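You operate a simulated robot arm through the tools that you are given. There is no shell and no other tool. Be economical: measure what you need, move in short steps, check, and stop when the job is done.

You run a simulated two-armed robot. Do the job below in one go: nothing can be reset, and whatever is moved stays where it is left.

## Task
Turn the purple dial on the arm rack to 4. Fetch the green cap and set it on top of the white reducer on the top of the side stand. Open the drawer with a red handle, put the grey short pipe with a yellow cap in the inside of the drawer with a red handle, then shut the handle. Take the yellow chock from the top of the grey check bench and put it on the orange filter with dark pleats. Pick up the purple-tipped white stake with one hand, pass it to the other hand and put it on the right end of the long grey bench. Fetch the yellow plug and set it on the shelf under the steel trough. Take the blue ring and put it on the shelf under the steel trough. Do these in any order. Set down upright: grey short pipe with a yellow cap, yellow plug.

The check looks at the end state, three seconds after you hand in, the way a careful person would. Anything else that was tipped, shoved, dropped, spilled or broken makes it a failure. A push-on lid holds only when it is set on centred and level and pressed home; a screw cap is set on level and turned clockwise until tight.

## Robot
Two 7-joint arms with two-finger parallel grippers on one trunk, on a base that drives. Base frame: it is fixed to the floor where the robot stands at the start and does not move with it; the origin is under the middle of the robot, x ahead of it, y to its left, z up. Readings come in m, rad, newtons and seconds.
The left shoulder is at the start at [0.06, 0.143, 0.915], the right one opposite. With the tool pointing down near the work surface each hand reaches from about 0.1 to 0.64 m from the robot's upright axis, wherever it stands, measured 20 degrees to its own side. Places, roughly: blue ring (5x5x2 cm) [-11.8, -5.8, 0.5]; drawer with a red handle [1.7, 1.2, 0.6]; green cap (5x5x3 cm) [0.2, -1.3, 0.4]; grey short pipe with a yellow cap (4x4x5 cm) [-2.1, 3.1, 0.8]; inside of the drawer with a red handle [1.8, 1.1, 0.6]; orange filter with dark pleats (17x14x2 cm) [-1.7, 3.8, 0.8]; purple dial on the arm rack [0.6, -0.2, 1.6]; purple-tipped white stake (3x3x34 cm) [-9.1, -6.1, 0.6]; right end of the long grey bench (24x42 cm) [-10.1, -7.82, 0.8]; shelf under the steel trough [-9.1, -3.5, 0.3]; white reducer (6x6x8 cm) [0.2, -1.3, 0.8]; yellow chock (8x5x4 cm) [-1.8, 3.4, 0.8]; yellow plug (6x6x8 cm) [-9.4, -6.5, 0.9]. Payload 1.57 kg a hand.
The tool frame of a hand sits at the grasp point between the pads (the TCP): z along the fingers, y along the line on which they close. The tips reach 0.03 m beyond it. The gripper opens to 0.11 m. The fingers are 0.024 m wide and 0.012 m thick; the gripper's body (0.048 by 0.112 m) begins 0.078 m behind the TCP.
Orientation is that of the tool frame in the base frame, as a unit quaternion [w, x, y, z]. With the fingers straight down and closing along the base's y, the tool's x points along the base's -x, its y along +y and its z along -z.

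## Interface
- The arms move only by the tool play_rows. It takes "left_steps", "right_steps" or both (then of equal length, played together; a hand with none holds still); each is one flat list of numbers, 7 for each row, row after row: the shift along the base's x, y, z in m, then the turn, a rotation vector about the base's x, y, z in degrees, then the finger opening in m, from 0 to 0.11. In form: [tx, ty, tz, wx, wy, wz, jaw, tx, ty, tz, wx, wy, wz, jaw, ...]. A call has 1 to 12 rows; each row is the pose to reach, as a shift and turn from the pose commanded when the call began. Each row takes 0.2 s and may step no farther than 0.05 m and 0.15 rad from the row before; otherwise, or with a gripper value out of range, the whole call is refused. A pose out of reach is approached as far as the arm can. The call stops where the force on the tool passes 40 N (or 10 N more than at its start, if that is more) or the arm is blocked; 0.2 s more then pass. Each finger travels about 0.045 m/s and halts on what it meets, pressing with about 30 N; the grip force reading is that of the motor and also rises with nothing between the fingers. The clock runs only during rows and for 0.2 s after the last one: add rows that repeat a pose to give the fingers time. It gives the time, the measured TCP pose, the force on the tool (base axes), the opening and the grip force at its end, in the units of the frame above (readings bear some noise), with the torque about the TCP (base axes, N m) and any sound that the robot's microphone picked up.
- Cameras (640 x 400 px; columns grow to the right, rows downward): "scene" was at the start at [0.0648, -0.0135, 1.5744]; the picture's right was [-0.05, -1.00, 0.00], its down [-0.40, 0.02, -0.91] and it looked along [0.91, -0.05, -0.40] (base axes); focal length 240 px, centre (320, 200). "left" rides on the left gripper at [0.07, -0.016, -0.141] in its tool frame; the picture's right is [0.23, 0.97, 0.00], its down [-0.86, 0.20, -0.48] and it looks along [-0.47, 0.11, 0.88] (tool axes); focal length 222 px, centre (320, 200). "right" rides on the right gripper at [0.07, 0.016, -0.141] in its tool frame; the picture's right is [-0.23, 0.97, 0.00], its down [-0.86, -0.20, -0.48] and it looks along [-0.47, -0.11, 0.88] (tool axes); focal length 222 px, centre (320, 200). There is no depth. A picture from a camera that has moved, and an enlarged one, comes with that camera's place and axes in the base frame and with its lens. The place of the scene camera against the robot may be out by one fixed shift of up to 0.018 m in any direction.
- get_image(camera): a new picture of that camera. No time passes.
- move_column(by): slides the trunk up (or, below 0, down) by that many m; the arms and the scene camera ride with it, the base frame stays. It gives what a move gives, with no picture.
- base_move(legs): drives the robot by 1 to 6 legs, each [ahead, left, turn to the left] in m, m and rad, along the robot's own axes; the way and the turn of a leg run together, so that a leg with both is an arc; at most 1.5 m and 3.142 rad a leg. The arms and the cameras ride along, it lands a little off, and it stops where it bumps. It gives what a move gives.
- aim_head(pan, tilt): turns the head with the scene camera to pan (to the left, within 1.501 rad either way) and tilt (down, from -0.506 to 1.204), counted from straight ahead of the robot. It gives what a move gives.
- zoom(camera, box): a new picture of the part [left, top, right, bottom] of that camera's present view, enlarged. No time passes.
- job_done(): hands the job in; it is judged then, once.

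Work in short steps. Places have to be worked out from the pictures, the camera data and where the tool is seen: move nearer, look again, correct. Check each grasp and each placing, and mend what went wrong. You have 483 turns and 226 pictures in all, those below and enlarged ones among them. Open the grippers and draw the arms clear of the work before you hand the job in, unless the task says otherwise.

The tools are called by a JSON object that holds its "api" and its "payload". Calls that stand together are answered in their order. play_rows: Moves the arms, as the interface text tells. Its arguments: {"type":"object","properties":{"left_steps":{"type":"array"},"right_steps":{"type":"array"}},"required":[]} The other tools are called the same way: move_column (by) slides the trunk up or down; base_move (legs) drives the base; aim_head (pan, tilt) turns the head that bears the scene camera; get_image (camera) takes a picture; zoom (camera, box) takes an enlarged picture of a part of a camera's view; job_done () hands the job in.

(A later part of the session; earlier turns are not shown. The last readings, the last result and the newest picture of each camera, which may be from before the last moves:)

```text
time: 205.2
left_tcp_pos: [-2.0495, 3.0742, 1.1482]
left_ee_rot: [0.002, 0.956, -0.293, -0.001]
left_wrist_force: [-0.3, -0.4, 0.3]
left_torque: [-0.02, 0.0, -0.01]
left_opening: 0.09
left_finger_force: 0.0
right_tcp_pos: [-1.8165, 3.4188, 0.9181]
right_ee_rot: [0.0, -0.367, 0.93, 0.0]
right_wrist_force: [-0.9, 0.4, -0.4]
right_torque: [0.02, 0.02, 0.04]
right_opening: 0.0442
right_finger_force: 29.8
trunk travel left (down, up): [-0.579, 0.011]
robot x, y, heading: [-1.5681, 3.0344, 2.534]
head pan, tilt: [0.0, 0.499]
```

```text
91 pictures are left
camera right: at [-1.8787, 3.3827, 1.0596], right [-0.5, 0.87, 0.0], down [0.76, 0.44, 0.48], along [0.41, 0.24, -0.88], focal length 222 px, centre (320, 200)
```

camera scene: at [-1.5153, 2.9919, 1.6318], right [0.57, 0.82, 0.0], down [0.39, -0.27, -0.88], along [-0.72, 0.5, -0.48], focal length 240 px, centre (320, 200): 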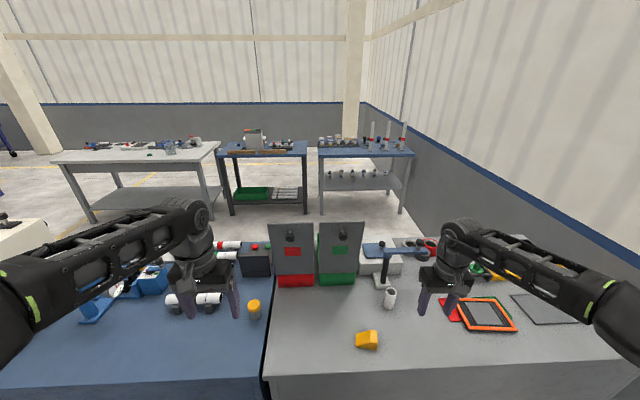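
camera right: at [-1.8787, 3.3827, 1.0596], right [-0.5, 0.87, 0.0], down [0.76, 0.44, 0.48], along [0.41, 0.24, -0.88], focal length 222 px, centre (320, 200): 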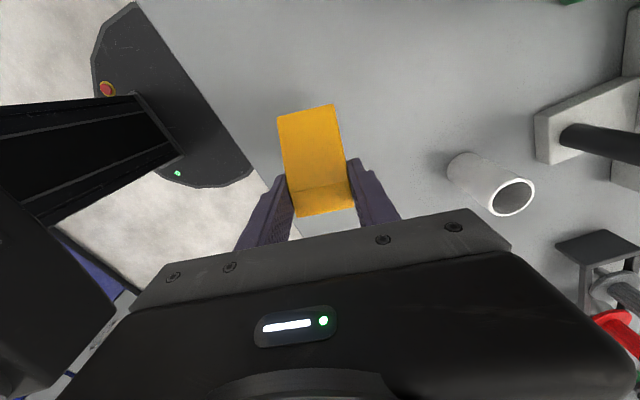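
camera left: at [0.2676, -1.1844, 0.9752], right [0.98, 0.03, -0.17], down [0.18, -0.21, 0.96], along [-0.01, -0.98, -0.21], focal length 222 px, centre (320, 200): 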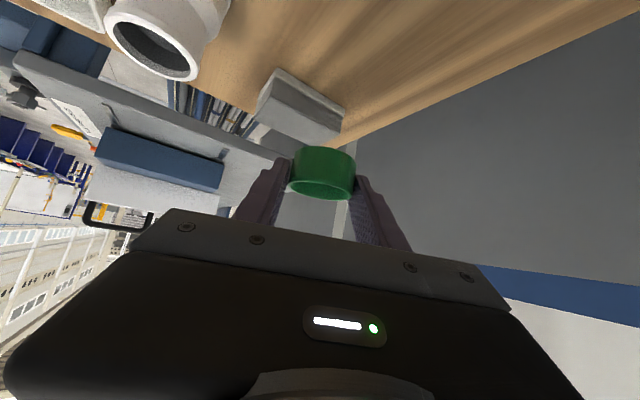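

Chock held. The filter centre is at about (-1.642, 3.84). I raise and slide the base 0.42 m to the right.

{"api": "play_rows", "payload": {"right_steps": [0, 0, 0.03, 0, 0, 0, 0.035, 0, 0, 0.06, 0, 0, 0, 0.035]}}

{"api": "base_move", "payload": {"legs": [[0, -0.42, 0]]}}

{"api": "get_image", "payload": {"camera": "right"}}

{"api": "get_image", "payload": {"camera": "scene"}}

```text
time: 205.8
left_tcp_pos: [-2.0499, 3.0759, 1.1469]
left_ee_rot: [0.003, 0.956, -0.292, -0.002]
left_wrist_force: [-0.2, -0.3, -0.5]
left_torque: [-0.01, -0.02, 0.0]
left_opening: 0.09
left_finger_force: 0.2
right_tcp_pos: [-1.8184, 3.4205, 0.9795]
right_ee_rot: [0.0, -0.366, 0.931, 0.0]
right_wrist_force: [0.7, -1.1, -0.3]
right_torque: [0.01, -0.02, 0.01]
right_opening: 0.0439
right_finger_force: 29.8
trunk travel left (down, up): [-0.579, 0.011]
robot x, y, heading: [-1.5656, 3.034, 2.534]
head pan, tilt: [0.0, 0.499]
```

```text
time: 208.3
left_tcp_pos: [-1.8116, 3.4183, 1.1472]
left_ee_rot: [0.002, 0.956, -0.293, -0.002]
left_wrist_force: [-0.7, 1.3, 0.1]
left_torque: [-0.01, 0.02, 0.01]
left_opening: 0.09
left_finger_force: 0.0
right_tcp_pos: [-1.5783, 3.764, 0.9784]
right_ee_rot: [-0.001, -0.365, 0.931, -0.001]
right_wrist_force: [0.8, 0.1, -1.3]
right_torque: [-0.03, -0.01, 0.0]
right_opening: 0.0441
right_finger_force: 30.5
trunk travel left (down, up): [-0.579, 0.011]
robot x, y, heading: [-1.33, 3.3747, 2.534]
head pan, tilt: [0.0, 0.499]
```

```text
90 pictures are left
camera right: at [-1.641, 3.728, 1.1198], right [-0.5, 0.87, 0.0], down [0.76, 0.44, 0.48], along [0.41, 0.24, -0.88], focal length 222 px, centre (320, 200)
```

right: 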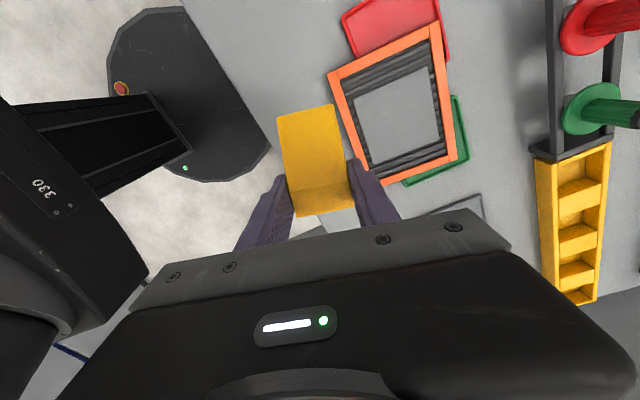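

```text
89 pictures are left
camera scene: at [-1.3749, 3.4038, 1.6318], right [0.57, 0.82, 0.0], down [0.39, -0.27, -0.88], along [-0.72, 0.5, -0.48], focal length 240 px, centre (320, 200)
```

scene: 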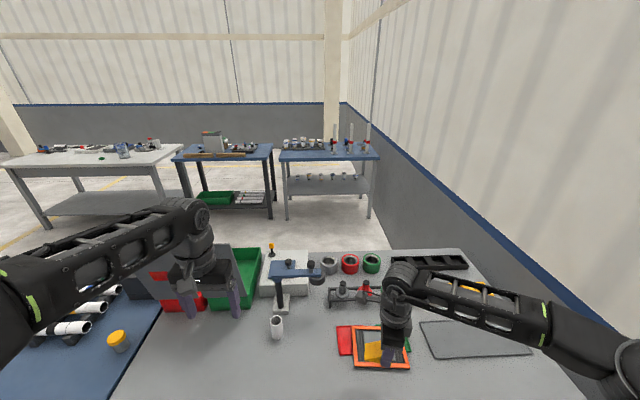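

Filter centre from the hand camera: (-1.660, 3.828). I move the chock's middle over it and lower.

{"api": "play_rows", "payload": {"right_steps": [-0.025, 0.028, 0, 0, 0, 0, 0.035, -0.05, 0.055, 0, 0, 0, 0, 0.035, -0.0702, 0.0774, 0, 0, 0, 0, 0.035, -0.0702, 0.0774, -0.045, 0, 0, 0, 0.035, -0.0702, 0.0774, -0.09, 0, 0, 0, 0.035]}}

{"api": "get_image", "payload": {"camera": "right"}}

```text
time: 209.5
left_tcp_pos: [-1.8115, 3.4187, 1.1474]
left_ee_rot: [0.002, 0.956, -0.293, -0.002]
left_wrist_force: [-0.3, 0.4, 0.7]
left_torque: [-0.02, -0.02, 0.03]
left_opening: 0.0898
left_finger_force: 0.2
right_tcp_pos: [-1.6356, 3.8426, 0.8855]
right_ee_rot: [-0.002, -0.365, 0.931, 0.001]
right_wrist_force: [-0.2, 0.4, -0.1]
right_torque: [0.04, 0.02, -0.04]
right_opening: 0.0442
right_finger_force: 29.7
right hand out of reach, approached as far as the arm can: row 2, 3, 4, 5
trunk travel left (down, up): [-0.579, 0.011]
robot x, y, heading: [-1.3274, 3.3768, 2.531]
head pan, tilt: [0.0, 0.499]
```

```text
88 pictures are left
camera right: at [-1.6977, 3.8068, 1.0273], right [-0.5, 0.87, 0.0], down [0.76, 0.44, 0.47], along [0.41, 0.24, -0.88], focal length 222 px, centre (320, 200)
```

right: 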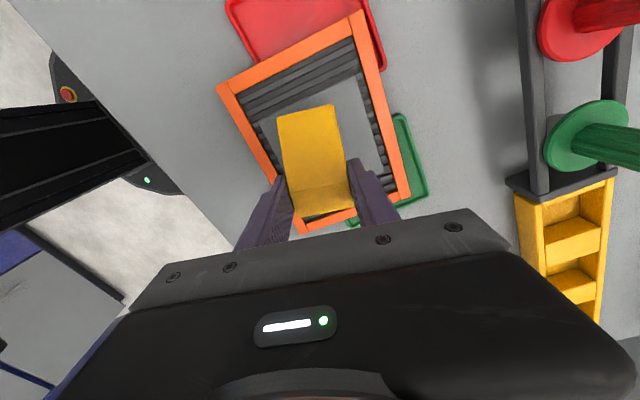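

I shift ~1.3 cm left to centre it within the frame, then lower to contact.

{"api": "play_rows", "payload": {"right_steps": [-0.008, -0.01, 0, 0, 0, 0, 0.035, -0.008, -0.01, -0.008, 0, 0, 0, 0.035, -0.008, -0.01, -0.015, 0, 0, 0, 0.035, -0.008, -0.01, -0.02, 0, 0, 0, 0.035, -0.008, -0.01, -0.024, 0, 0, 0, 0.035]}}

```text
time: 210.7
left_tcp_pos: [-1.8112, 3.4183, 1.1474]
left_ee_rot: [0.001, 0.956, -0.292, -0.003]
left_wrist_force: [-0.6, 0.2, 0.1]
left_torque: [0.06, 0.0, 0.01]
left_opening: 0.09
left_finger_force: 0.0
right_tcp_pos: [-1.6381, 3.8334, 0.8606]
right_ee_rot: [-0.002, -0.366, 0.931, 0.0]
right_wrist_force: [0.1, 0.8, -0.8]
right_torque: [0.02, 0.0, 0.0]
right_opening: 0.0442
right_finger_force: 30.1
right hand out of reach, approached as far as the arm can: row 1, 2, 3, 4, 5
trunk travel left (down, up): [-0.579, 0.011]
robot x, y, heading: [-1.3234, 3.3754, 2.53]
head pan, tilt: [0.0, 0.499]
```

No contact yet at 0.8606; I continue in 2 mm steps.

{"api": "play_rows", "payload": {"right_steps": [-0.002, 0, -0.002, 0, 0, 0, 0.035, -0.002, 0, -0.004, 0, 0, 0, 0.035, -0.002, 0, -0.006, 0, 0, 0, 0.035]}}

{"api": "get_image", "payload": {"camera": "right"}}

```text
time: 211.5
left_tcp_pos: [-1.8104, 3.4182, 1.1481]
left_ee_rot: [0.002, 0.956, -0.294, -0.002]
left_wrist_force: [-0.2, 0.0, -0.4]
left_torque: [0.03, 0.02, -0.01]
left_opening: 0.0902
left_finger_force: 0.1
right_tcp_pos: [-1.6407, 3.8335, 0.8559]
right_ee_rot: [-0.002, -0.365, 0.931, 0.0]
right_wrist_force: [1.7, -0.1, 10.6]
right_torque: [0.12, -0.23, -0.04]
right_opening: 0.044
right_finger_force: 29.8
trunk travel left (down, up): [-0.579, 0.011]
robot x, y, heading: [-1.3293, 3.3783, 2.531]
head pan, tilt: [0.0, 0.499]
```

```text
87 pictures are left
camera right: at [-1.7013, 3.7971, 0.9981], right [-0.5, 0.87, 0.0], down [0.77, 0.44, 0.47], along [0.41, 0.24, -0.88], focal length 222 px, centre (320, 200)
```

right: 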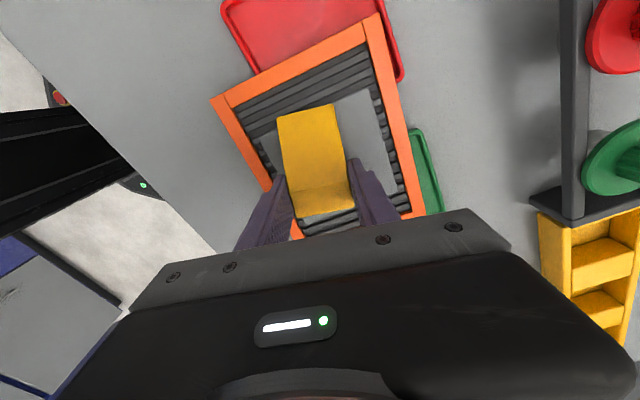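

Chock rests on the filter inside the frame (10 N). I open and lift away, then check.

{"api": "play_rows", "payload": {"right_steps": [0, 0, 0.001, 0, 0, 0, 0.05, 0, 0, 0.001, 0, 0, 0, 0.065, 0, 0, 0.001, 0, 0, 0, 0.065, 0, 0, 0.03, 0, 0, 0, 0.065, 0, 0, 0.07, 0, 0, 0, 0.065, 0, 0, 0.11, 0, 0, 0, 0.065, 0.02, -0.02, 0.14, 0, 0, 0, 0.065]}}

{"api": "zoom", "payload": {"camera": "scene", "box": [320, 300, 430, 380]}}

```text
time: 213.1
left_tcp_pos: [-1.8108, 3.4187, 1.1479]
left_ee_rot: [0.002, 0.956, -0.293, -0.002]
left_wrist_force: [-1.0, -0.6, 0.4]
left_torque: [0.02, 0.02, 0.01]
left_opening: 0.09
left_finger_force: 0.1
right_tcp_pos: [-1.6147, 3.8127, 0.9948]
right_ee_rot: [-0.002, -0.366, 0.931, 0.0]
right_wrist_force: [-0.1, 0.0, 0.4]
right_torque: [-0.02, 0.01, 0.01]
right_opening: 0.0649
right_finger_force: 0.0
right hand out of reach, approached as far as the arm can: row 4, 5, 6, 7
trunk travel left (down, up): [-0.579, 0.011]
robot x, y, heading: [-1.3297, 3.3766, 2.533]
head pan, tilt: [0.0, 0.499]
```

```text
5.00 times, centred on (375, 340) of scene
camera zoom: at [-1.3752, 3.4017, 1.6318], right [0.57, 0.82, 0.0], down [0.39, -0.27, -0.88], along [-0.72, 0.5, -0.48], focal length 1200 px, centre (45, -500)
```

zoom: 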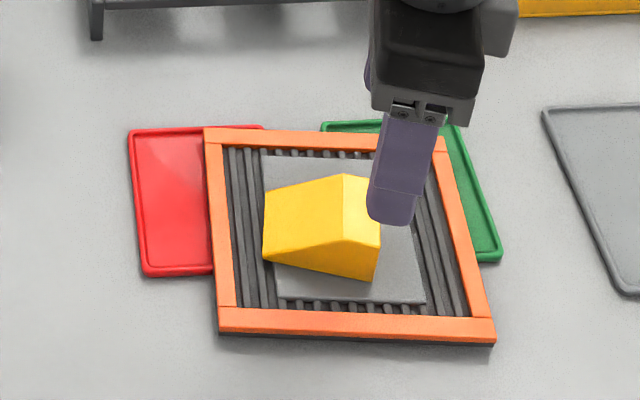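

The chock sits well. Now the pipe at about (-2.15, 3.12): I slide the base left 0.45 m while unwinding the right wrist, and view it with the left hand's camera.

{"api": "base_move", "payload": {"legs": [[0, 0.45, 0]]}}

{"api": "play_rows", "payload": {"right_steps": [0, 0, 0.01, 0, 0, 8.5, 0.065, 0, 0, 0.02, 0, 0, 17, 0.065, 0, 0, 0.03, 0, 0, 25.5, 0.065, 0, 0, 0.04, 0, 0, 34, 0.065, 0, 0, 0.05, 0, 0, 42.5, 0.065, 0, 0, 0.06, 0, 0, 51, 0.065, 0, 0, 0.06, 0, 0, 59.5, 0.065, 0, 0, 0.06, 0, 0, 68, 0.065, 0, 0, 0.06, 0, 0, 76.5, 0.065, 0, 0, 0.06, 0, 0, 85, 0.065, 0, 0, 0.06, 0, 0, 93.5, 0.065, 0, 0, 0.06, 0, 0, 102, 0.065], "left_steps": [-0.02, 0.01, -0.02, 0, 0, 0, 0.08, -0.04, 0.02, -0.04, 0, 0, 0, 0.08, -0.06, 0.03, -0.06, 0, 0, 0, 0.08, -0.08, 0.04, -0.08, 0, 0, 0, 0.08, -0.08, 0.04, -0.1, 0, 0, 0, 0.08, -0.08, 0.04, -0.12, 0, 0, 0, 0.08, -0.08, 0.04, -0.14, 0, 0, 0, 0.08, -0.08, 0.04, -0.16, 0, 0, 0, 0.08, -0.08, 0.04, -0.18, 0, 0, 0, 0.08, -0.08, 0.04, -0.2, 0, 0, 0, 0.08, -0.08, 0.04, -0.2, 0, 0, 0, 0.08, -0.08, 0.04, -0.2, 0, 0, 0, 0.08]}}

{"api": "get_image", "payload": {"camera": "left"}}

```text
time: 215.8
left_tcp_pos: [-2.0683, 3.0516, 1.1471]
left_ee_rot: [0.002, 0.956, -0.294, -0.001]
left_wrist_force: [0.1, 0.1, -0.1]
left_torque: [0.03, 0.02, -0.02]
left_opening: 0.0899
left_finger_force: 0.1
right_tcp_pos: [-1.8698, 3.4459, 0.9945]
right_ee_rot: [0.0, -0.365, 0.931, 0.001]
right_wrist_force: [-0.6, -0.4, -0.4]
right_torque: [0.0, -0.02, 0.02]
right_opening: 0.0651
right_finger_force: 0.0
trunk travel left (down, up): [-0.579, 0.011]
robot x, y, heading: [-1.5856, 3.008, 2.534]
head pan, tilt: [0.0, 0.499]
```

```text
time: 218.4
left_tcp_pos: [-2.1484, 3.0924, 0.9468]
left_ee_rot: [0.002, 0.956, -0.294, -0.001]
left_wrist_force: [0.8, -0.2, -0.1]
left_torque: [0.02, 0.01, -0.03]
left_opening: 0.08
left_finger_force: 0.1
right_tcp_pos: [-1.8591, 3.4462, 1.0523]
right_ee_rot: [0.002, 0.954, -0.3, 0.0]
right_wrist_force: [0.2, 0.7, 0.9]
right_torque: [0.0, -0.01, -0.02]
right_opening: 0.065
right_finger_force: 0.0
right hand out of reach, approached as far as the arm can: row 3, 4, 5, 6, 7, 8, 9, 10, 11, 12
trunk travel left (down, up): [-0.579, 0.011]
robot x, y, heading: [-1.5844, 3.0077, 2.53]
head pan, tilt: [0.0, 0.499]
```

```text
85 pictures are left
camera left: at [-2.082, 3.0685, 1.0887], right [-0.36, -0.93, 0.0], down [-0.82, 0.32, 0.48], along [-0.45, 0.17, -0.88], focal length 222 px, centre (320, 200)
```

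left: 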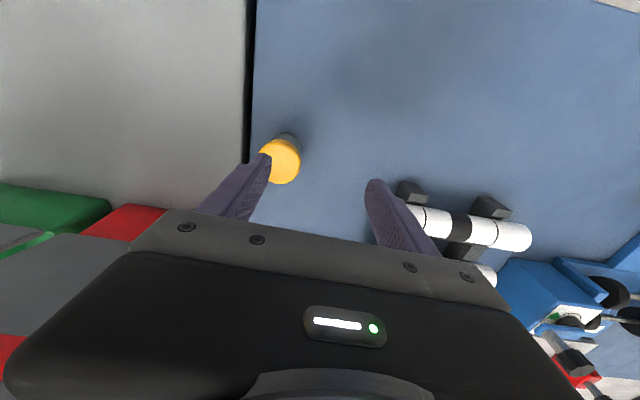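

Pipe top at (-2.142, 3.137). I centre the left hand over it, descend and grip.

{"api": "play_rows", "payload": {"left_steps": [0.003, 0.022, 0, 0, 0, 0, 0.08, 0.006, 0.045, -0.01, 0, 0, 0, 0.08, 0.006, 0.045, -0.05, 0, 0, 0, 0.08, 0.006, 0.045, -0.09, 0, 0, 0, 0.08, 0.006, 0.045, -0.106, 0, 0, 0, 0.08, 0.006, 0.045, -0.106, 0, 0, 0, 0.06, 0.006, 0.045, -0.106, 0, 0, 0, 0.04, 0.006, 0.045, -0.106, 0, 0, 0, 0.025, 0.006, 0.045, -0.106, 0, 0, 0, 0.025]}}

{"api": "get_image", "payload": {"camera": "left"}}

```text
time: 220.4
left_tcp_pos: [-2.1396, 3.1365, 0.8399]
left_ee_rot: [0.002, 0.956, -0.294, -0.001]
left_wrist_force: [-0.2, -0.4, -0.1]
left_torque: [0.03, 0.0, 0.0]
left_opening: 0.0443
left_finger_force: 27.9
right_tcp_pos: [-1.8597, 3.4453, 1.0526]
right_ee_rot: [0.002, 0.953, -0.302, 0.0]
right_wrist_force: [-0.4, 0.1, -0.5]
right_torque: [-0.01, 0.0, -0.01]
right_opening: 0.0652
right_finger_force: 0.1
trunk travel left (down, up): [-0.579, 0.011]
robot x, y, heading: [-1.5809, 3.0128, 2.536]
head pan, tilt: [0.0, 0.499]
```

```text
84 pictures are left
camera left: at [-2.0729, 3.1132, 0.9817], right [-0.36, -0.93, 0.0], down [-0.82, 0.32, 0.48], along [-0.45, 0.17, -0.88], focal length 222 px, centre (320, 200)
```

left: 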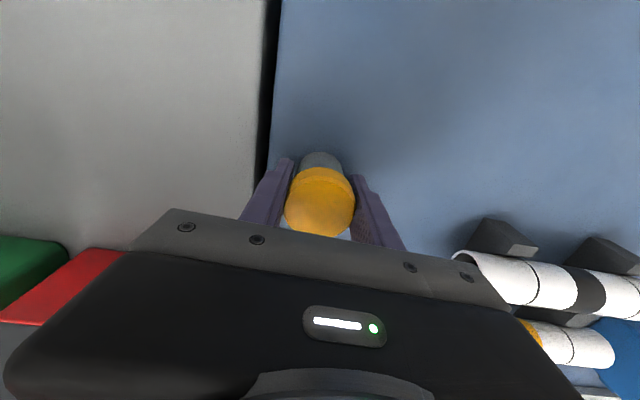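

Gripped (0.044 m). I lift and check that pipe and cap come together.

{"api": "play_rows", "payload": {"left_steps": [0, 0, 0.04, 0, 0, 0, 0.025, 0, 0, 0.08, 0, 0, 0, 0.025, 0, 0, 0.12, 0, 0, 0, 0.025, 0, 0, 0.17, 0, 0, 0, 0.025, 0.03, -0.02, 0.2, 0, 0, 0, 0.025]}}

{"api": "get_image", "payload": {"camera": "left"}}

```text
time: 221.6
left_tcp_pos: [-2.1098, 3.1151, 1.0405]
left_ee_rot: [0.002, 0.956, -0.294, -0.003]
left_wrist_force: [0.3, -0.6, -0.6]
left_torque: [-0.02, 0.01, -0.01]
left_opening: 0.0443
left_finger_force: 29.5
right_tcp_pos: [-1.8582, 3.445, 1.0528]
right_ee_rot: [0.002, 0.953, -0.302, -0.001]
right_wrist_force: [0.3, -0.7, -0.1]
right_torque: [0.01, 0.02, 0.01]
right_opening: 0.0651
right_finger_force: 0.0
trunk travel left (down, up): [-0.579, 0.011]
robot x, y, heading: [-1.582, 3.0096, 2.529]
head pan, tilt: [0.0, 0.499]
```

```text
83 pictures are left
camera left: at [-2.0424, 3.0906, 1.1824], right [-0.36, -0.93, 0.0], down [-0.82, 0.32, 0.48], along [-0.45, 0.17, -0.88], focal length 222 px, centre (320, 200)
```

left: 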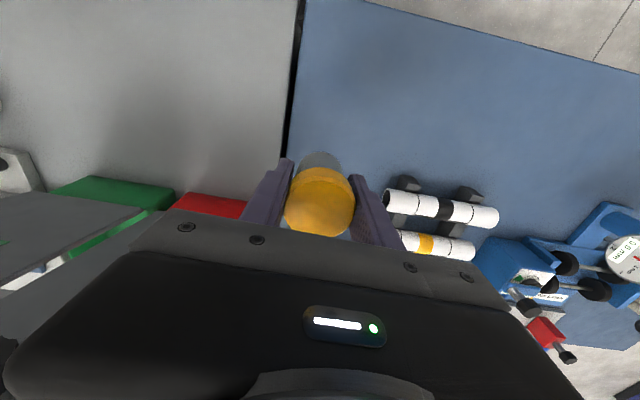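

Pipe held. Now back through the corridor toward the drawer table; I retrace the route.

{"api": "base_move", "payload": {"legs": [[-0.15, 0, 0], [0, 0, 1.79], [0.89, 0, 0], [0, 0, 0.108], [1.25, 0, 0], [0, 0, 0.094]]}}

{"api": "base_move", "payload": {"legs": [[1.32, 0, 0], [0, 0, 1.47], [1.1, 0, 0]]}}

```text
time: 238.3
left_tcp_pos: [-2.0951, 0.4321, 1.0405]
left_ee_rot: [0.002, 0.776, 0.631, 0.001]
left_wrist_force: [0.5, 0.8, -0.9]
left_torque: [-0.01, -0.02, 0.02]
left_opening: 0.0441
left_finger_force: 29.8
right_tcp_pos: [-2.4959, 0.5388, 1.0528]
right_ee_rot: [0.001, 0.782, 0.624, 0.0]
right_wrist_force: [0.5, 0.4, 0.8]
right_torque: [-0.03, 0.02, -0.01]
right_opening: 0.0649
right_finger_force: 0.0
trunk travel left (down, up): [-0.579, 0.011]
robot x, y, heading: [-2.196, 0.9586, -1.787]
head pan, tilt: [0.0, 0.499]
```

```text
time: 254.0
left_tcp_pos: [-0.8915, -0.653, 1.0397]
left_ee_rot: [0.002, 0.157, 0.988, 0.002]
left_wrist_force: [0.1, -0.8, -0.5]
left_torque: [-0.03, 0.0, 0.02]
left_opening: 0.0441
left_finger_force: 30.3
right_tcp_pos: [-1.0431, -1.039, 1.0526]
right_ee_rot: [0.001, 0.166, 0.986, 0.001]
right_wrist_force: [0.9, 0.5, 0.4]
right_torque: [-0.02, 0.02, -0.02]
right_opening: 0.0648
right_finger_force: 0.0
trunk travel left (down, up): [-0.579, 0.011]
robot x, y, heading: [-1.4262, -0.6981, -0.332]
head pan, tilt: [0.0, 0.499]
```

I turn toward the drawer table and advance to near (-0.3, 0), then look.

{"api": "base_move", "payload": {"legs": [[0, 0, 0.887], [1.3, 0, 0]]}}

{"api": "aim_head", "payload": {"pan": 0.1, "tilt": 0.35}}

{"api": "get_image", "payload": {"camera": "scene"}}

```text
time: 262.8
left_tcp_pos: [0.0245, 0.4106, 1.0399]
left_ee_rot: [0.001, -0.27, 0.963, 0.003]
left_wrist_force: [-0.4, 0.2, -1.2]
left_torque: [-0.01, -0.02, 0.02]
left_opening: 0.044
left_finger_force: 29.9
right_tcp_pos: [0.2197, 0.0464, 1.0535]
right_ee_rot: [-0.001, -0.261, 0.965, 0.002]
right_wrist_force: [0.6, -0.5, 0.8]
right_torque: [0.04, -0.02, -0.01]
right_opening: 0.065
right_finger_force: 0.0
trunk travel left (down, up): [-0.579, 0.011]
robot x, y, heading: [-0.2968, -0.0227, 0.534]
head pan, tilt: [0.0, 0.499]
```

```text
time: 263.5
left_tcp_pos: [0.0234, 0.4115, 1.0401]
left_ee_rot: [0.001, -0.27, 0.963, 0.002]
left_wrist_force: [0.0, 0.3, -1.0]
left_torque: [-0.04, -0.01, 0.02]
left_opening: 0.044
left_finger_force: 30.1
right_tcp_pos: [0.2189, 0.0468, 1.0519]
right_ee_rot: [-0.001, -0.261, 0.965, 0.001]
right_wrist_force: [-0.5, 0.8, 0.1]
right_torque: [0.04, 0.0, 0.01]
right_opening: 0.0653
right_finger_force: 0.2
trunk travel left (down, up): [-0.579, 0.011]
robot x, y, heading: [-0.291, -0.0257, 0.531]
head pan, tilt: [0.099, 0.351]
```

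```text
82 pictures are left
camera scene: at [-0.2403, 0.0074, 1.6454], right [0.59, -0.81, 0.0], down [-0.28, -0.2, -0.94], along [0.76, 0.56, -0.34], focal length 240 px, centre (320, 200)
```

scene: 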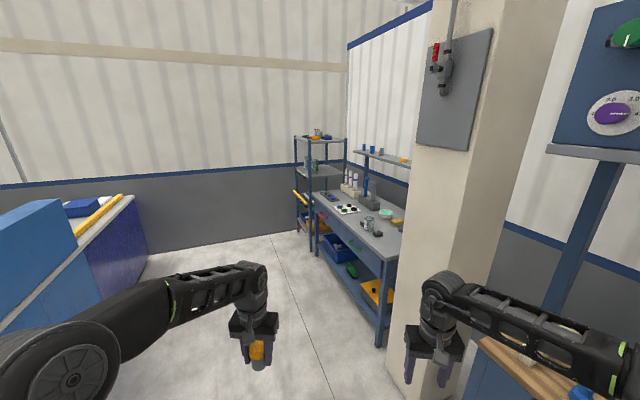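

The drawer table faces az ~151°, so I should face about -29°. I go round to stand off in front of it and look.

{"api": "base_move", "payload": {"legs": [[0, 0, 0.528], [1.4, 0, 0], [0, 0, -1.56], [0, 0.45, 0]]}}

{"api": "aim_head", "payload": {"pan": 0.0, "tilt": 0.6}}

{"api": "get_image", "payload": {"camera": "scene"}}

```text
time: 278.2
left_tcp_pos: [1.1582, 1.5704, 1.0399]
left_ee_rot: [0.001, 0.236, 0.972, 0.003]
left_wrist_force: [0.9, 0.5, -1.0]
left_torque: [0.0, 0.0, 0.02]
left_opening: 0.0441
left_finger_force: 29.7
right_tcp_pos: [0.9469, 1.2128, 1.0521]
right_ee_rot: [0.0, 0.244, 0.97, 0.002]
right_wrist_force: [-0.2, -0.7, -0.6]
right_torque: [-0.03, 0.0, 0.01]
right_opening: 0.065
right_finger_force: 0.1
trunk travel left (down, up): [-0.579, 0.011]
robot x, y, heading: [0.6247, 1.6137, -0.489]
head pan, tilt: [0.099, 0.351]
```

```text
time: 278.9
left_tcp_pos: [1.1573, 1.5704, 1.0408]
left_ee_rot: [0.001, 0.236, 0.972, 0.002]
left_wrist_force: [0.1, 0.5, 0.1]
left_torque: [0.0, 0.0, 0.03]
left_opening: 0.0441
left_finger_force: 30.2
right_tcp_pos: [0.9481, 1.2129, 1.0517]
right_ee_rot: [-0.001, 0.245, 0.97, 0.001]
right_wrist_force: [0.1, -0.3, 0.1]
right_torque: [0.02, -0.01, 0.02]
right_opening: 0.0649
right_finger_force: 0.1
trunk travel left (down, up): [-0.579, 0.011]
robot x, y, heading: [0.6229, 1.6118, -0.489]
head pan, tilt: [0.0, 0.6]
```

```text
81 pictures are left
camera scene: at [0.6762, 1.5768, 1.6228], right [-0.47, -0.88, 0.0], down [-0.5, 0.27, -0.83], along [0.73, -0.39, -0.56], focal length 240 px, centre (320, 200)
```

scene: 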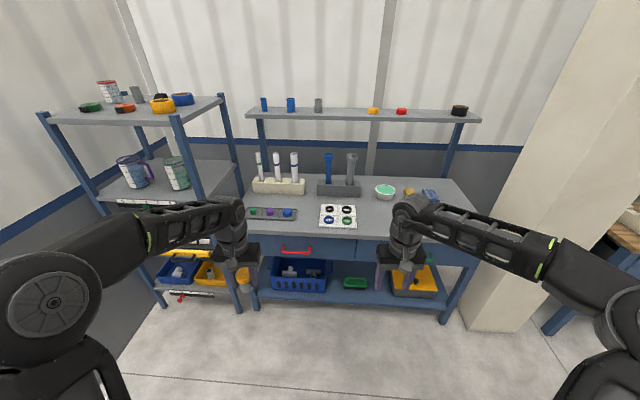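

The table is square to me and the red handle is at (296, 248). I zoom on it.

{"api": "zoom", "payload": {"camera": "scene", "box": [230, 190, 400, 300]}}

```text
3.64 times, centred on (315, 245) of scene
camera zoom: at [0.6762, 1.5768, 1.6228], right [-0.47, -0.88, 0.0], down [-0.5, 0.27, -0.83], along [0.73, -0.39, -0.56], focal length 872 px, centre (338, 36)
```

zoom: 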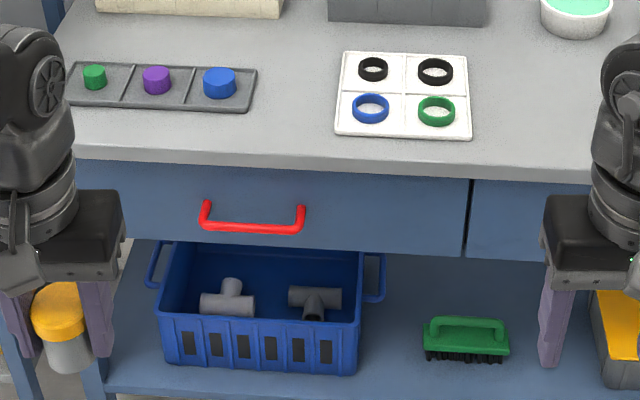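

The handle bar is horizontal, so the right hand should point ahead and close vertically. I shift left 0.28, lower the trunk and turn the right hand to point ahead.

{"api": "base_move", "payload": {"legs": [[0, 0.28, 0]]}}

{"api": "move_column", "payload": {"by": -0.3}}

{"api": "play_rows", "payload": {"right_steps": [0, 0, -0.01, -3.525, -6.62, 0, 0.06, 0, 0, -0.02, -7.05, -13.25, 0, 0.06, 0, 0, -0.03, -10.6, -19.9, 0, 0.06, 0, 0, -0.04, -14.1, -26.5, 0, 0.06, 0, 0, -0.05, -17.6, -33.1, 0, 0.06, 0, 0, -0.06, -21.15, -39.75, 0, 0.06, 0, 0, -0.07, -24.7, -46.4, 0, 0.06, 0, 0, -0.08, -28.2, -53, 0, 0.06, 0, 0, -0.09, -31.7, -59.6, 0, 0.06, 0, 0, -0.1, -35.25, -66.25, 0, 0.06, 0, 0, -0.11, -38.8, -72.9, 0, 0.06, 0, 0, -0.12, -42.3, -79.5, 0, 0.06]}}

{"api": "play_rows", "payload": {"right_steps": [0, 0, 0, 6.62, -3.525, 0, 0.06, 0, 0, 0, 13.25, -7.05, 0, 0.06, 0, 0, 0, 19.9, -10.6, 0, 0.06, 0, 0, 0, 26.5, -14.1, 0, 0.06, 0, 0, 0, 33.1, -17.6, 0, 0.06, 0, 0, 0, 39.75, -21.15, 0, 0.06, 0, 0, 0, 46.4, -24.7, 0, 0.06, 0, 0, 0, 53, -28.2, 0, 0.06, 0, 0, 0, 59.6, -31.7, 0, 0.06, 0, 0, 0, 66.25, -35.25, 0, 0.06, 0, 0, 0, 72.9, -38.8, 0, 0.06, 0, 0, 0, 79.5, -42.3, 0, 0.06]}}

{"api": "get_image", "payload": {"camera": "right"}}

```text
time: 280.9
left_tcp_pos: [1.2891, 1.8138, 1.0398]
left_ee_rot: [0.001, 0.239, 0.971, 0.002]
left_wrist_force: [-0.3, 0.5, -1.0]
left_torque: [-0.02, 0.02, 0.04]
left_opening: 0.0441
left_finger_force: 29.6
right_tcp_pos: [1.0779, 1.4575, 1.0531]
right_ee_rot: [0.001, 0.246, 0.969, 0.002]
right_wrist_force: [1.2, 0.3, 0.0]
right_torque: [-0.02, 0.0, -0.01]
right_opening: 0.0647
right_finger_force: 0.1
trunk travel left (down, up): [-0.579, 0.011]
robot x, y, heading: [0.7509, 1.8574, -0.496]
head pan, tilt: [0.0, 0.6]
```

```text
time: 283.9
left_tcp_pos: [1.2893, 1.8134, 0.7397]
left_ee_rot: [0.001, 0.239, 0.971, 0.002]
left_wrist_force: [-0.9, -0.8, -0.1]
left_torque: [0.03, -0.01, -0.05]
left_opening: 0.0441
left_finger_force: 30.0
right_tcp_pos: [1.0774, 1.4573, 0.7515]
right_ee_rot: [0.001, 0.248, 0.969, 0.001]
right_wrist_force: [-0.1, 0.1, 0.8]
right_torque: [-0.01, 0.01, -0.01]
right_opening: 0.0651
right_finger_force: 0.1
trunk travel left (down, up): [-0.279, 0.311]
robot x, y, heading: [0.7564, 1.8564, -0.495]
head pan, tilt: [0.0, 0.6]
```

```text
time: 286.5
left_tcp_pos: [1.29, 1.8124, 0.7408]
left_ee_rot: [0.001, 0.238, 0.971, 0.002]
left_wrist_force: [0.1, -0.2, -0.4]
left_torque: [-0.01, 0.01, 0.02]
left_opening: 0.0443
left_finger_force: 29.9
right_tcp_pos: [1.0768, 1.4568, 0.6321]
right_ee_rot: [0.688, 0.174, 0.685, -0.167]
right_wrist_force: [0.1, -0.1, -0.4]
right_torque: [0.03, 0.02, 0.01]
right_opening: 0.0603
right_finger_force: 0.1
right hand out of reach, approached as far as the arm can: row 6, 7, 8, 9, 10, 11
trunk travel left (down, up): [-0.279, 0.311]
robot x, y, heading: [0.7547, 1.8573, -0.491]
head pan, tilt: [0.0, 0.6]
```

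```text
time: 289.1
left_tcp_pos: [1.2906, 1.8129, 0.7404]
left_ee_rot: [0.001, 0.238, 0.971, 0.002]
left_wrist_force: [0.3, 0.4, -1.3]
left_torque: [0.01, -0.01, -0.01]
left_opening: 0.0442
left_finger_force: 29.9
right_tcp_pos: [1.0776, 1.456, 0.6331]
right_ee_rot: [0.605, 0.608, 0.358, 0.369]
right_wrist_force: [0.6, -0.5, -0.3]
right_torque: [-0.01, -0.02, 0.02]
right_opening: 0.06
right_finger_force: 0.0
trunk travel left (down, up): [-0.279, 0.311]
robot x, y, heading: [0.7531, 1.8583, -0.497]
head pan, tilt: [0.0, 0.6]
```

```text
79 pictures are left
camera right: at [0.9858, 1.5838, 0.6485], right [-0.12, -0.21, 0.97], down [-0.82, -0.53, -0.21], along [0.56, -0.82, -0.11], focal length 222 px, centre (320, 200)
```

right: 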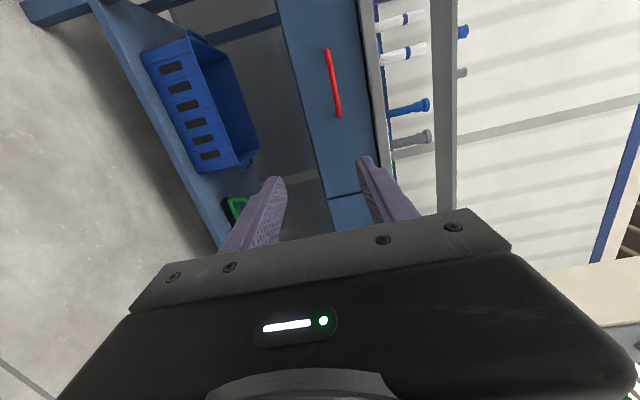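

Orientation is right. Handle estimated at (1.52, 1.28, 0.68). I drive 0.25 closer and take a second bearing.

{"api": "base_move", "payload": {"legs": [[0.25, 0, 0]]}}

{"api": "get_image", "payload": {"camera": "right"}}

```text
time: 290.9
left_tcp_pos: [1.5057, 1.6963, 0.7393]
left_ee_rot: [0.001, 0.239, 0.971, 0.002]
left_wrist_force: [-0.3, 0.2, -1.0]
left_torque: [-0.04, 0.0, 0.0]
left_opening: 0.0442
left_finger_force: 30.2
right_tcp_pos: [1.2925, 1.3391, 0.6325]
right_ee_rot: [0.606, 0.608, 0.359, 0.367]
right_wrist_force: [0.0, 0.6, -0.3]
right_torque: [0.04, -0.04, -0.02]
right_opening: 0.0599
right_finger_force: 0.0
trunk travel left (down, up): [-0.279, 0.311]
robot x, y, heading: [0.9676, 1.7388, -0.491]
head pan, tilt: [0.0, 0.6]
```

```text
78 pictures are left
camera right: at [1.2013, 1.4668, 0.6483], right [-0.12, -0.21, 0.97], down [-0.82, -0.53, -0.21], along [0.56, -0.82, -0.11], focal length 222 px, centre (320, 200)
```

right: 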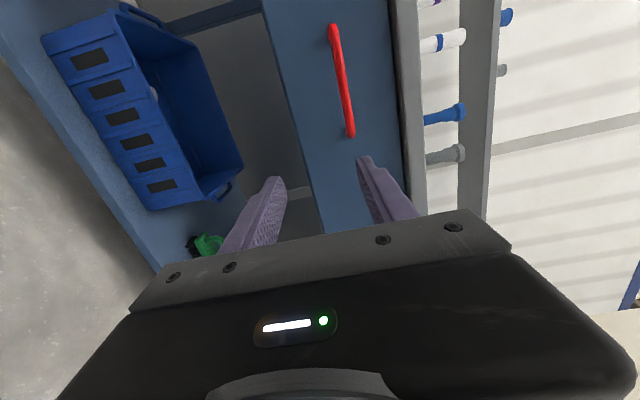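

Handle centre ≈(1.55, 1.265, 0.685). I bring the right hand up level with it and 10 cm short, then check.

{"api": "play_rows", "payload": {"right_steps": [0.039, -0.006, 0.013, 0, 0, 0, 0.06, 0.078, -0.013, 0.026, 0, 0, 0, 0.06, 0.117, -0.019, 0.039, 0, 0, 0, 0.06, 0.15, -0.025, 0.052, 0, 0, 0, 0.06]}}

{"api": "get_image", "payload": {"camera": "right"}}

```text
time: 291.9
left_tcp_pos: [1.505, 1.6946, 0.7386]
left_ee_rot: [0.002, 0.239, 0.971, 0.002]
left_wrist_force: [-0.2, 0.7, -0.3]
left_torque: [0.0, 0.0, -0.01]
left_opening: 0.044
left_finger_force: 30.1
right_tcp_pos: [1.4426, 1.3141, 0.6833]
right_ee_rot: [0.605, 0.607, 0.361, 0.368]
right_wrist_force: [0.2, 0.2, 0.3]
right_torque: [0.02, 0.01, -0.01]
right_opening: 0.0599
right_finger_force: 0.2
trunk travel left (down, up): [-0.279, 0.311]
robot x, y, heading: [0.971, 1.7406, -0.497]
head pan, tilt: [0.0, 0.6]
```

```text
77 pictures are left
camera right: at [1.3506, 1.4411, 0.6997], right [-0.12, -0.21, 0.97], down [-0.82, -0.53, -0.21], along [0.56, -0.82, -0.11], focal length 222 px, centre (320, 200)
```

right: 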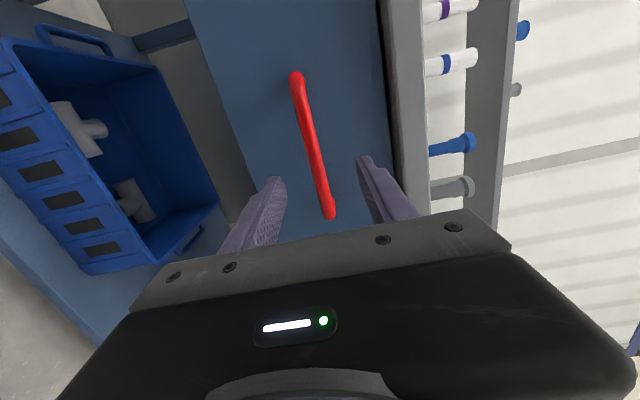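

Handle at (1.53, 1.271, 0.68), straight ahead 10 cm. I advance 8.5 cm and close on the bar.

{"api": "play_rows", "payload": {"right_steps": [0.025, -0.013, -0.002, 0, 0, 0, 0.06, 0.05, -0.027, -0.004, 0, 0, 0, 0.06, 0.075, -0.04, -0.004, 0, 0, 0, 0.06, 0.075, -0.04, -0.004, 0, 0, 0, 0.03, 0.075, -0.04, -0.004, 0, 0, 0, 0.005, 0.075, -0.04, -0.004, 0, 0, 0, 0.0, 0.075, -0.04, -0.004, 0, 0, 0, 0.0]}}

{"api": "get_image", "payload": {"camera": "right"}}

```text
time: 293.4
left_tcp_pos: [1.504, 1.6959, 0.7401]
left_ee_rot: [0.003, 0.239, 0.971, 0.003]
left_wrist_force: [0.8, -0.3, 0.0]
left_torque: [0.0, -0.01, 0.0]
left_opening: 0.0443
left_finger_force: 30.3
right_tcp_pos: [1.5182, 1.2768, 0.6774]
right_ee_rot: [0.604, 0.608, 0.361, 0.368]
right_wrist_force: [-7.3, 4.3, 4.2]
right_torque: [0.22, 0.51, -0.06]
right_opening: 0.0182
right_finger_force: 8.8
trunk travel left (down, up): [-0.279, 0.311]
robot x, y, heading: [0.97, 1.7419, -0.49]
head pan, tilt: [0.0, 0.6]
stopped in row 7 (right hand): the force on the tool passed its limit at 63 N (the readings are from after the stop); the commanded pose is now the measured one
```

```text
76 pictures are left
camera right: at [1.4251, 1.4038, 0.6945], right [-0.11, -0.21, 0.97], down [-0.82, -0.53, -0.21], along [0.56, -0.82, -0.11], focal length 222 px, centre (320, 200)
```

right: 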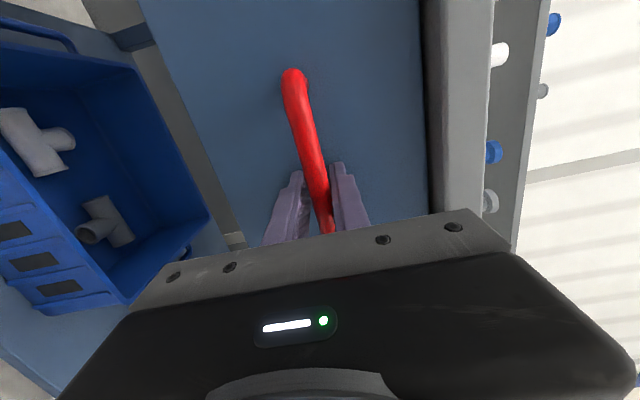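

The fingers straddle the bar; I finish closing.

{"api": "play_rows", "payload": {"right_steps": [0, 0, 0, 0, 0, 0, 0.01, 0, 0, 0, 0, 0, 0, 0.0, 0, 0, 0, 0, 0, 0, 0.0]}}

```text
time: 294.2
left_tcp_pos: [1.5047, 1.6969, 0.7415]
left_ee_rot: [0.003, 0.24, 0.971, 0.002]
left_wrist_force: [-0.3, -0.3, -0.3]
left_torque: [-0.04, 0.02, -0.02]
left_opening: 0.0441
left_finger_force: 30.3
right_tcp_pos: [1.5161, 1.276, 0.6791]
right_ee_rot: [0.606, 0.606, 0.36, 0.368]
right_wrist_force: [-10.2, 4.3, 14.3]
right_torque: [-0.26, 0.6, -0.06]
right_opening: 0.0139
right_finger_force: 28.3
trunk travel left (down, up): [-0.279, 0.311]
robot x, y, heading: [0.9664, 1.7418, -0.496]
head pan, tilt: [0.0, 0.6]
```

Gripped (0.014). I pull straight back 22 cm.

{"api": "play_rows", "payload": {"right_steps": [-0.013, 0.007, 0, 0, 0, 0, 0.0, -0.035, 0.019, 0, 0, 0, 0, 0.0, -0.062, 0.033, 0, 0, 0, 0, 0.0, -0.088, 0.047, 0, 0, 0, 0, 0.0, -0.115, 0.061, 0, 0, 0, 0, 0.0, -0.141, 0.075, 0, 0, 0, 0, 0.0, -0.168, 0.09, 0, 0, 0, 0, 0.0, -0.194, 0.104, 0, 0, 0, 0, 0.0]}}

{"api": "get_image", "payload": {"camera": "scene"}}

```text
time: 296.0
left_tcp_pos: [1.5054, 1.6949, 0.7402]
left_ee_rot: [0.002, 0.239, 0.971, 0.002]
left_wrist_force: [0.3, 0.0, -0.5]
left_torque: [0.02, -0.04, -0.01]
left_opening: 0.0444
left_finger_force: 30.1
right_tcp_pos: [1.3395, 1.3741, 0.6799]
right_ee_rot: [0.604, 0.604, 0.362, 0.373]
right_wrist_force: [1.3, -0.4, 7.4]
right_torque: [-0.54, 0.51, 0.92]
right_opening: 0.0139
right_finger_force: 30.7
right hand out of reach, approached as far as the arm can: row 8
trunk travel left (down, up): [-0.279, 0.311]
robot x, y, heading: [0.9695, 1.7438, -0.489]
head pan, tilt: [0.0, 0.6]
stopped in row 8 (right hand): the force on the tool passed its limit at 43 N (the readings are from after the stop); the commanded pose is now the measured one
```

```text
75 pictures are left
camera scene: at [1.0231, 1.7054, 1.3224], right [-0.48, -0.88, 0.0], down [-0.5, 0.27, -0.82], along [0.73, -0.39, -0.57], focal length 240 px, centre (320, 200)
```

scene: 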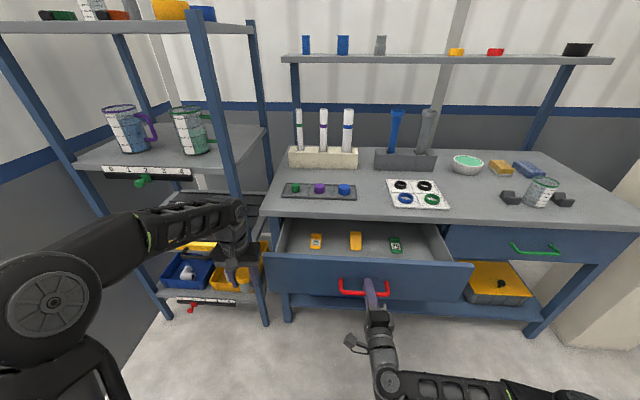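

The drawer is open ~20 cm. I release the handle, back off, swing the right hand aside, then come closer for the pipe.

{"api": "play_rows", "payload": {"right_steps": [0, 0, 0, 0, 0, 0, 0.03, 0, 0, 0, 0, 0, 0, 0.06, 0, 0, 0, 0, 0, 0, 0.06]}}

{"api": "base_move", "payload": {"legs": [[-0.1, 0, 0]]}}

{"api": "play_rows", "payload": {"right_steps": [-0.02, -0.037, 0, 0, 0, 0, 0.06, -0.04, -0.075, 0, 0, 0, 0, 0.06, -0.06, -0.112, 0, 0, 0, 0, 0.06, -0.08, -0.15, 0, 0, 0, 0, 0.06, -0.1, -0.187, 0, 0, 0, 0, 0.06]}}

{"api": "base_move", "payload": {"legs": [[0.2, -0.05, 0]]}}

{"api": "get_image", "payload": {"camera": "left"}}

```text
time: 296.8
left_tcp_pos: [1.5056, 1.6952, 0.7404]
left_ee_rot: [0.002, 0.239, 0.971, 0.002]
left_wrist_force: [-0.4, 0.6, -1.2]
left_torque: [0.04, -0.02, 0.0]
left_opening: 0.0443
left_finger_force: 30.1
right_tcp_pos: [1.3402, 1.3726, 0.6785]
right_ee_rot: [0.604, 0.605, 0.362, 0.371]
right_wrist_force: [0.3, 0.4, -0.8]
right_torque: [0.0, -0.01, -0.05]
right_opening: 0.0601
right_finger_force: 0.1
trunk travel left (down, up): [-0.279, 0.311]
robot x, y, heading: [0.9707, 1.7384, -0.496]
head pan, tilt: [0.0, 0.6]
```

```text
time: 297.9
left_tcp_pos: [1.4163, 1.7423, 0.7403]
left_ee_rot: [0.002, 0.24, 0.971, 0.002]
left_wrist_force: [0.6, -0.3, -0.4]
left_torque: [0.0, 0.02, 0.02]
left_opening: 0.0438
left_finger_force: 29.8
right_tcp_pos: [1.2511, 1.4211, 0.6788]
right_ee_rot: [0.605, 0.605, 0.361, 0.371]
right_wrist_force: [0.6, 1.1, 0.0]
right_torque: [0.0, 0.03, 0.01]
right_opening: 0.0601
right_finger_force: 0.1
trunk travel left (down, up): [-0.279, 0.311]
robot x, y, heading: [0.8834, 1.7902, -0.498]
head pan, tilt: [0.0, 0.6]
```

```text
time: 299.1
left_tcp_pos: [1.4166, 1.7435, 0.7399]
left_ee_rot: [0.002, 0.239, 0.971, 0.002]
left_wrist_force: [-0.4, 0.1, 0.1]
left_torque: [0.03, 0.04, -0.04]
left_opening: 0.0439
left_finger_force: 30.3
right_tcp_pos: [1.1512, 1.2342, 0.6802]
right_ee_rot: [0.603, 0.605, 0.362, 0.372]
right_wrist_force: [-0.1, 0.7, 0.3]
right_torque: [-0.03, -0.02, 0.01]
right_opening: 0.0598
right_finger_force: 0.0
right hand out of reach, approached as far as the arm can: row 1
trunk travel left (down, up): [-0.279, 0.311]
robot x, y, heading: [0.883, 1.7918, -0.497]
head pan, tilt: [0.0, 0.6]
```

```text
time: 300.8
left_tcp_pos: [1.5694, 1.6057, 0.7408]
left_ee_rot: [0.001, 0.238, 0.971, 0.003]
left_wrist_force: [-0.5, 0.2, -1.2]
left_torque: [0.0, 0.01, 0.04]
left_opening: 0.044
left_finger_force: 29.8
right_tcp_pos: [1.3065, 1.0973, 0.6807]
right_ee_rot: [0.604, 0.604, 0.363, 0.372]
right_wrist_force: [0.6, 0.7, 0.7]
right_torque: [-0.02, 0.02, 0.01]
right_opening: 0.0599
right_finger_force: 0.1
trunk travel left (down, up): [-0.279, 0.311]
robot x, y, heading: [1.0336, 1.6548, -0.495]
head pan, tilt: [0.0, 0.6]
```

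```text
74 pictures are left
camera left: at [1.4979, 1.6235, 0.8813], right [0.25, 0.97, 0.0], down [0.85, -0.22, 0.48], along [0.47, -0.12, -0.88], focal length 222 px, centre (320, 200)
```

left: 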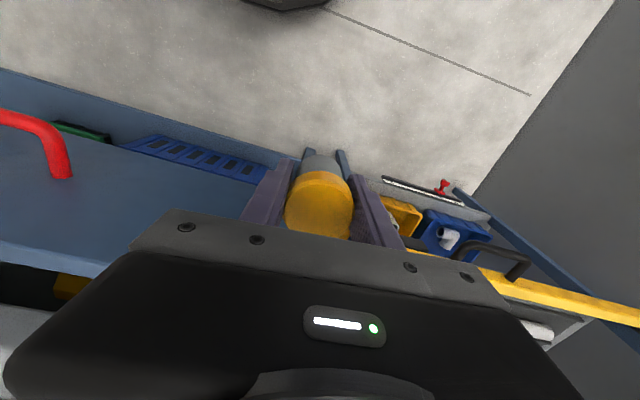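

I lift the pipe over the drawer's side level and move it above the front part of the drawer.

{"api": "play_rows", "payload": {"left_steps": [-0.01, 0.005, 0.045, 0, 0, 0, 0.025, -0.02, 0.01, 0.09, 0, 0, 0, 0.025, -0.02, 0.01, 0.12, 0, 0, 0, 0.025, -0.026, -0.035, 0.12, 0, 0, 0, 0.025, -0.032, -0.08, 0.12, 0, 0, 0, 0.025, -0.038, -0.125, 0.12, 0, 0, 0, 0.025, -0.044, -0.165, 0.12, 0, 0, 0, 0.025, -0.044, -0.195, 0.12, 0, 0, 0, 0.025]}}

{"api": "get_image", "payload": {"camera": "left"}}

{"api": "get_image", "payload": {"camera": "scene"}}

```text
time: 302.6
left_tcp_pos: [1.5347, 1.5247, 0.8615]
left_ee_rot: [0.003, 0.237, 0.971, 0.002]
left_wrist_force: [0.6, -0.3, -1.1]
left_torque: [0.02, 0.03, -0.02]
left_opening: 0.0442
left_finger_force: 30.0
left hand out of reach, approached as far as the arm can: row 3, 6, 7, 8
right_tcp_pos: [1.3055, 1.0973, 0.6801]
right_ee_rot: [0.604, 0.604, 0.362, 0.372]
right_wrist_force: [-0.7, 0.0, -0.2]
right_torque: [0.0, 0.01, 0.01]
right_opening: 0.06
right_finger_force: 0.0
trunk travel left (down, up): [-0.279, 0.311]
robot x, y, heading: [1.0333, 1.6531, -0.496]
head pan, tilt: [0.0, 0.6]
```

```text
73 pictures are left
camera left: at [1.4644, 1.5435, 1.0022], right [0.25, 0.97, 0.0], down [0.85, -0.22, 0.48], along [0.47, -0.12, -0.87], focal length 222 px, centre (320, 200)
```

left: 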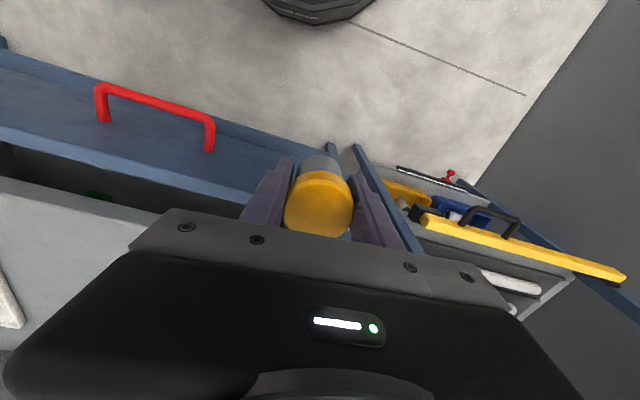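

```text
72 pictures are left
camera scene: at [1.0864, 1.6143, 1.3227], right [-0.47, -0.88, 0.0], down [-0.5, 0.27, -0.83], along [0.73, -0.39, -0.56], focal length 240 px, centre (320, 200)
```

scene: 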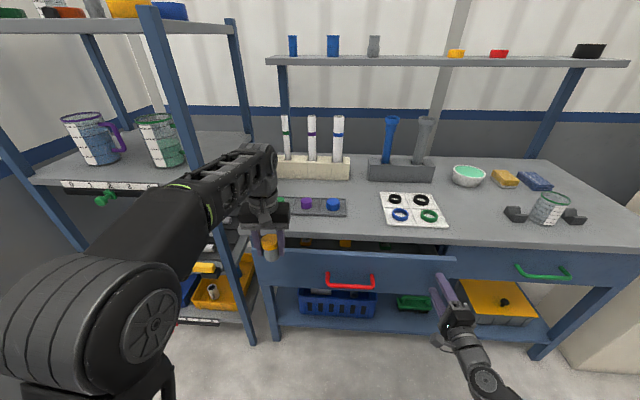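

The right fingers nudged the drawer partly shut while I drove forward. I back off, regrip the handle and pull it open again.

{"api": "base_move", "payload": {"legs": [[-0.12, 0, 0]]}}

{"api": "play_rows", "payload": {"right_steps": [0.02, 0.038, 0, 0, 0, 0, 0.06, 0.041, 0.077, 0, 0, 0, 0, 0.06, 0.062, 0.115, 0, 0, 0, 0, 0.06, 0.083, 0.153, 0, 0, 0, 0, 0.06, 0.103, 0.191, 0, 0, 0, 0, 0.06, 0.1235, 0.229, 0, 0, 0, 0, 0.06]}}

{"api": "get_image", "payload": {"camera": "right"}}

```text
time: 303.8
left_tcp_pos: [1.4291, 1.5819, 0.8606]
left_ee_rot: [0.003, 0.239, 0.971, 0.001]
left_wrist_force: [-0.2, 0.6, -1.1]
left_torque: [-0.01, 0.02, 0.01]
left_opening: 0.0442
left_finger_force: 29.9
right_tcp_pos: [1.2005, 1.1536, 0.6808]
right_ee_rot: [0.604, 0.604, 0.363, 0.372]
right_wrist_force: [-0.4, -0.7, 0.3]
right_torque: [0.0, -0.01, 0.01]
right_opening: 0.0601
right_finger_force: 0.0
trunk travel left (down, up): [-0.279, 0.311]
robot x, y, heading: [0.9244, 1.7106, -0.493]
head pan, tilt: [0.0, 0.6]
```

```text
time: 305.2
left_tcp_pos: [1.4296, 1.5815, 0.8615]
left_ee_rot: [0.003, 0.238, 0.971, 0.002]
left_wrist_force: [0.7, 0.4, 0.0]
left_torque: [-0.01, 0.01, -0.03]
left_opening: 0.0442
left_finger_force: 30.4
right_tcp_pos: [1.3178, 1.3465, 0.6837]
right_ee_rot: [0.601, 0.603, 0.367, 0.376]
right_wrist_force: [0.3, 0.1, -0.4]
right_torque: [-0.04, 0.02, 0.01]
right_opening: 0.0598
right_finger_force: 0.0
right hand out of reach, approached as far as the arm can: row 4, 6
trunk travel left (down, up): [-0.279, 0.311]
robot x, y, heading: [0.9288, 1.7107, -0.497]
head pan, tilt: [0.0, 0.6]
```

```text
71 pictures are left
camera right: at [1.2235, 1.4721, 0.7009], right [-0.11, -0.21, 0.97], down [-0.81, -0.55, -0.21], along [0.58, -0.81, -0.11], focal length 222 px, centre (320, 200)
```

right: 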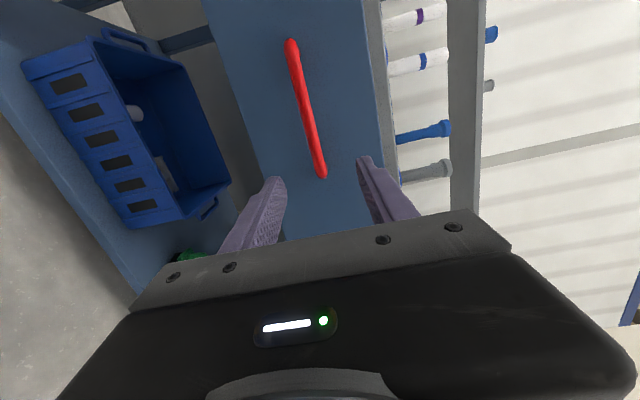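

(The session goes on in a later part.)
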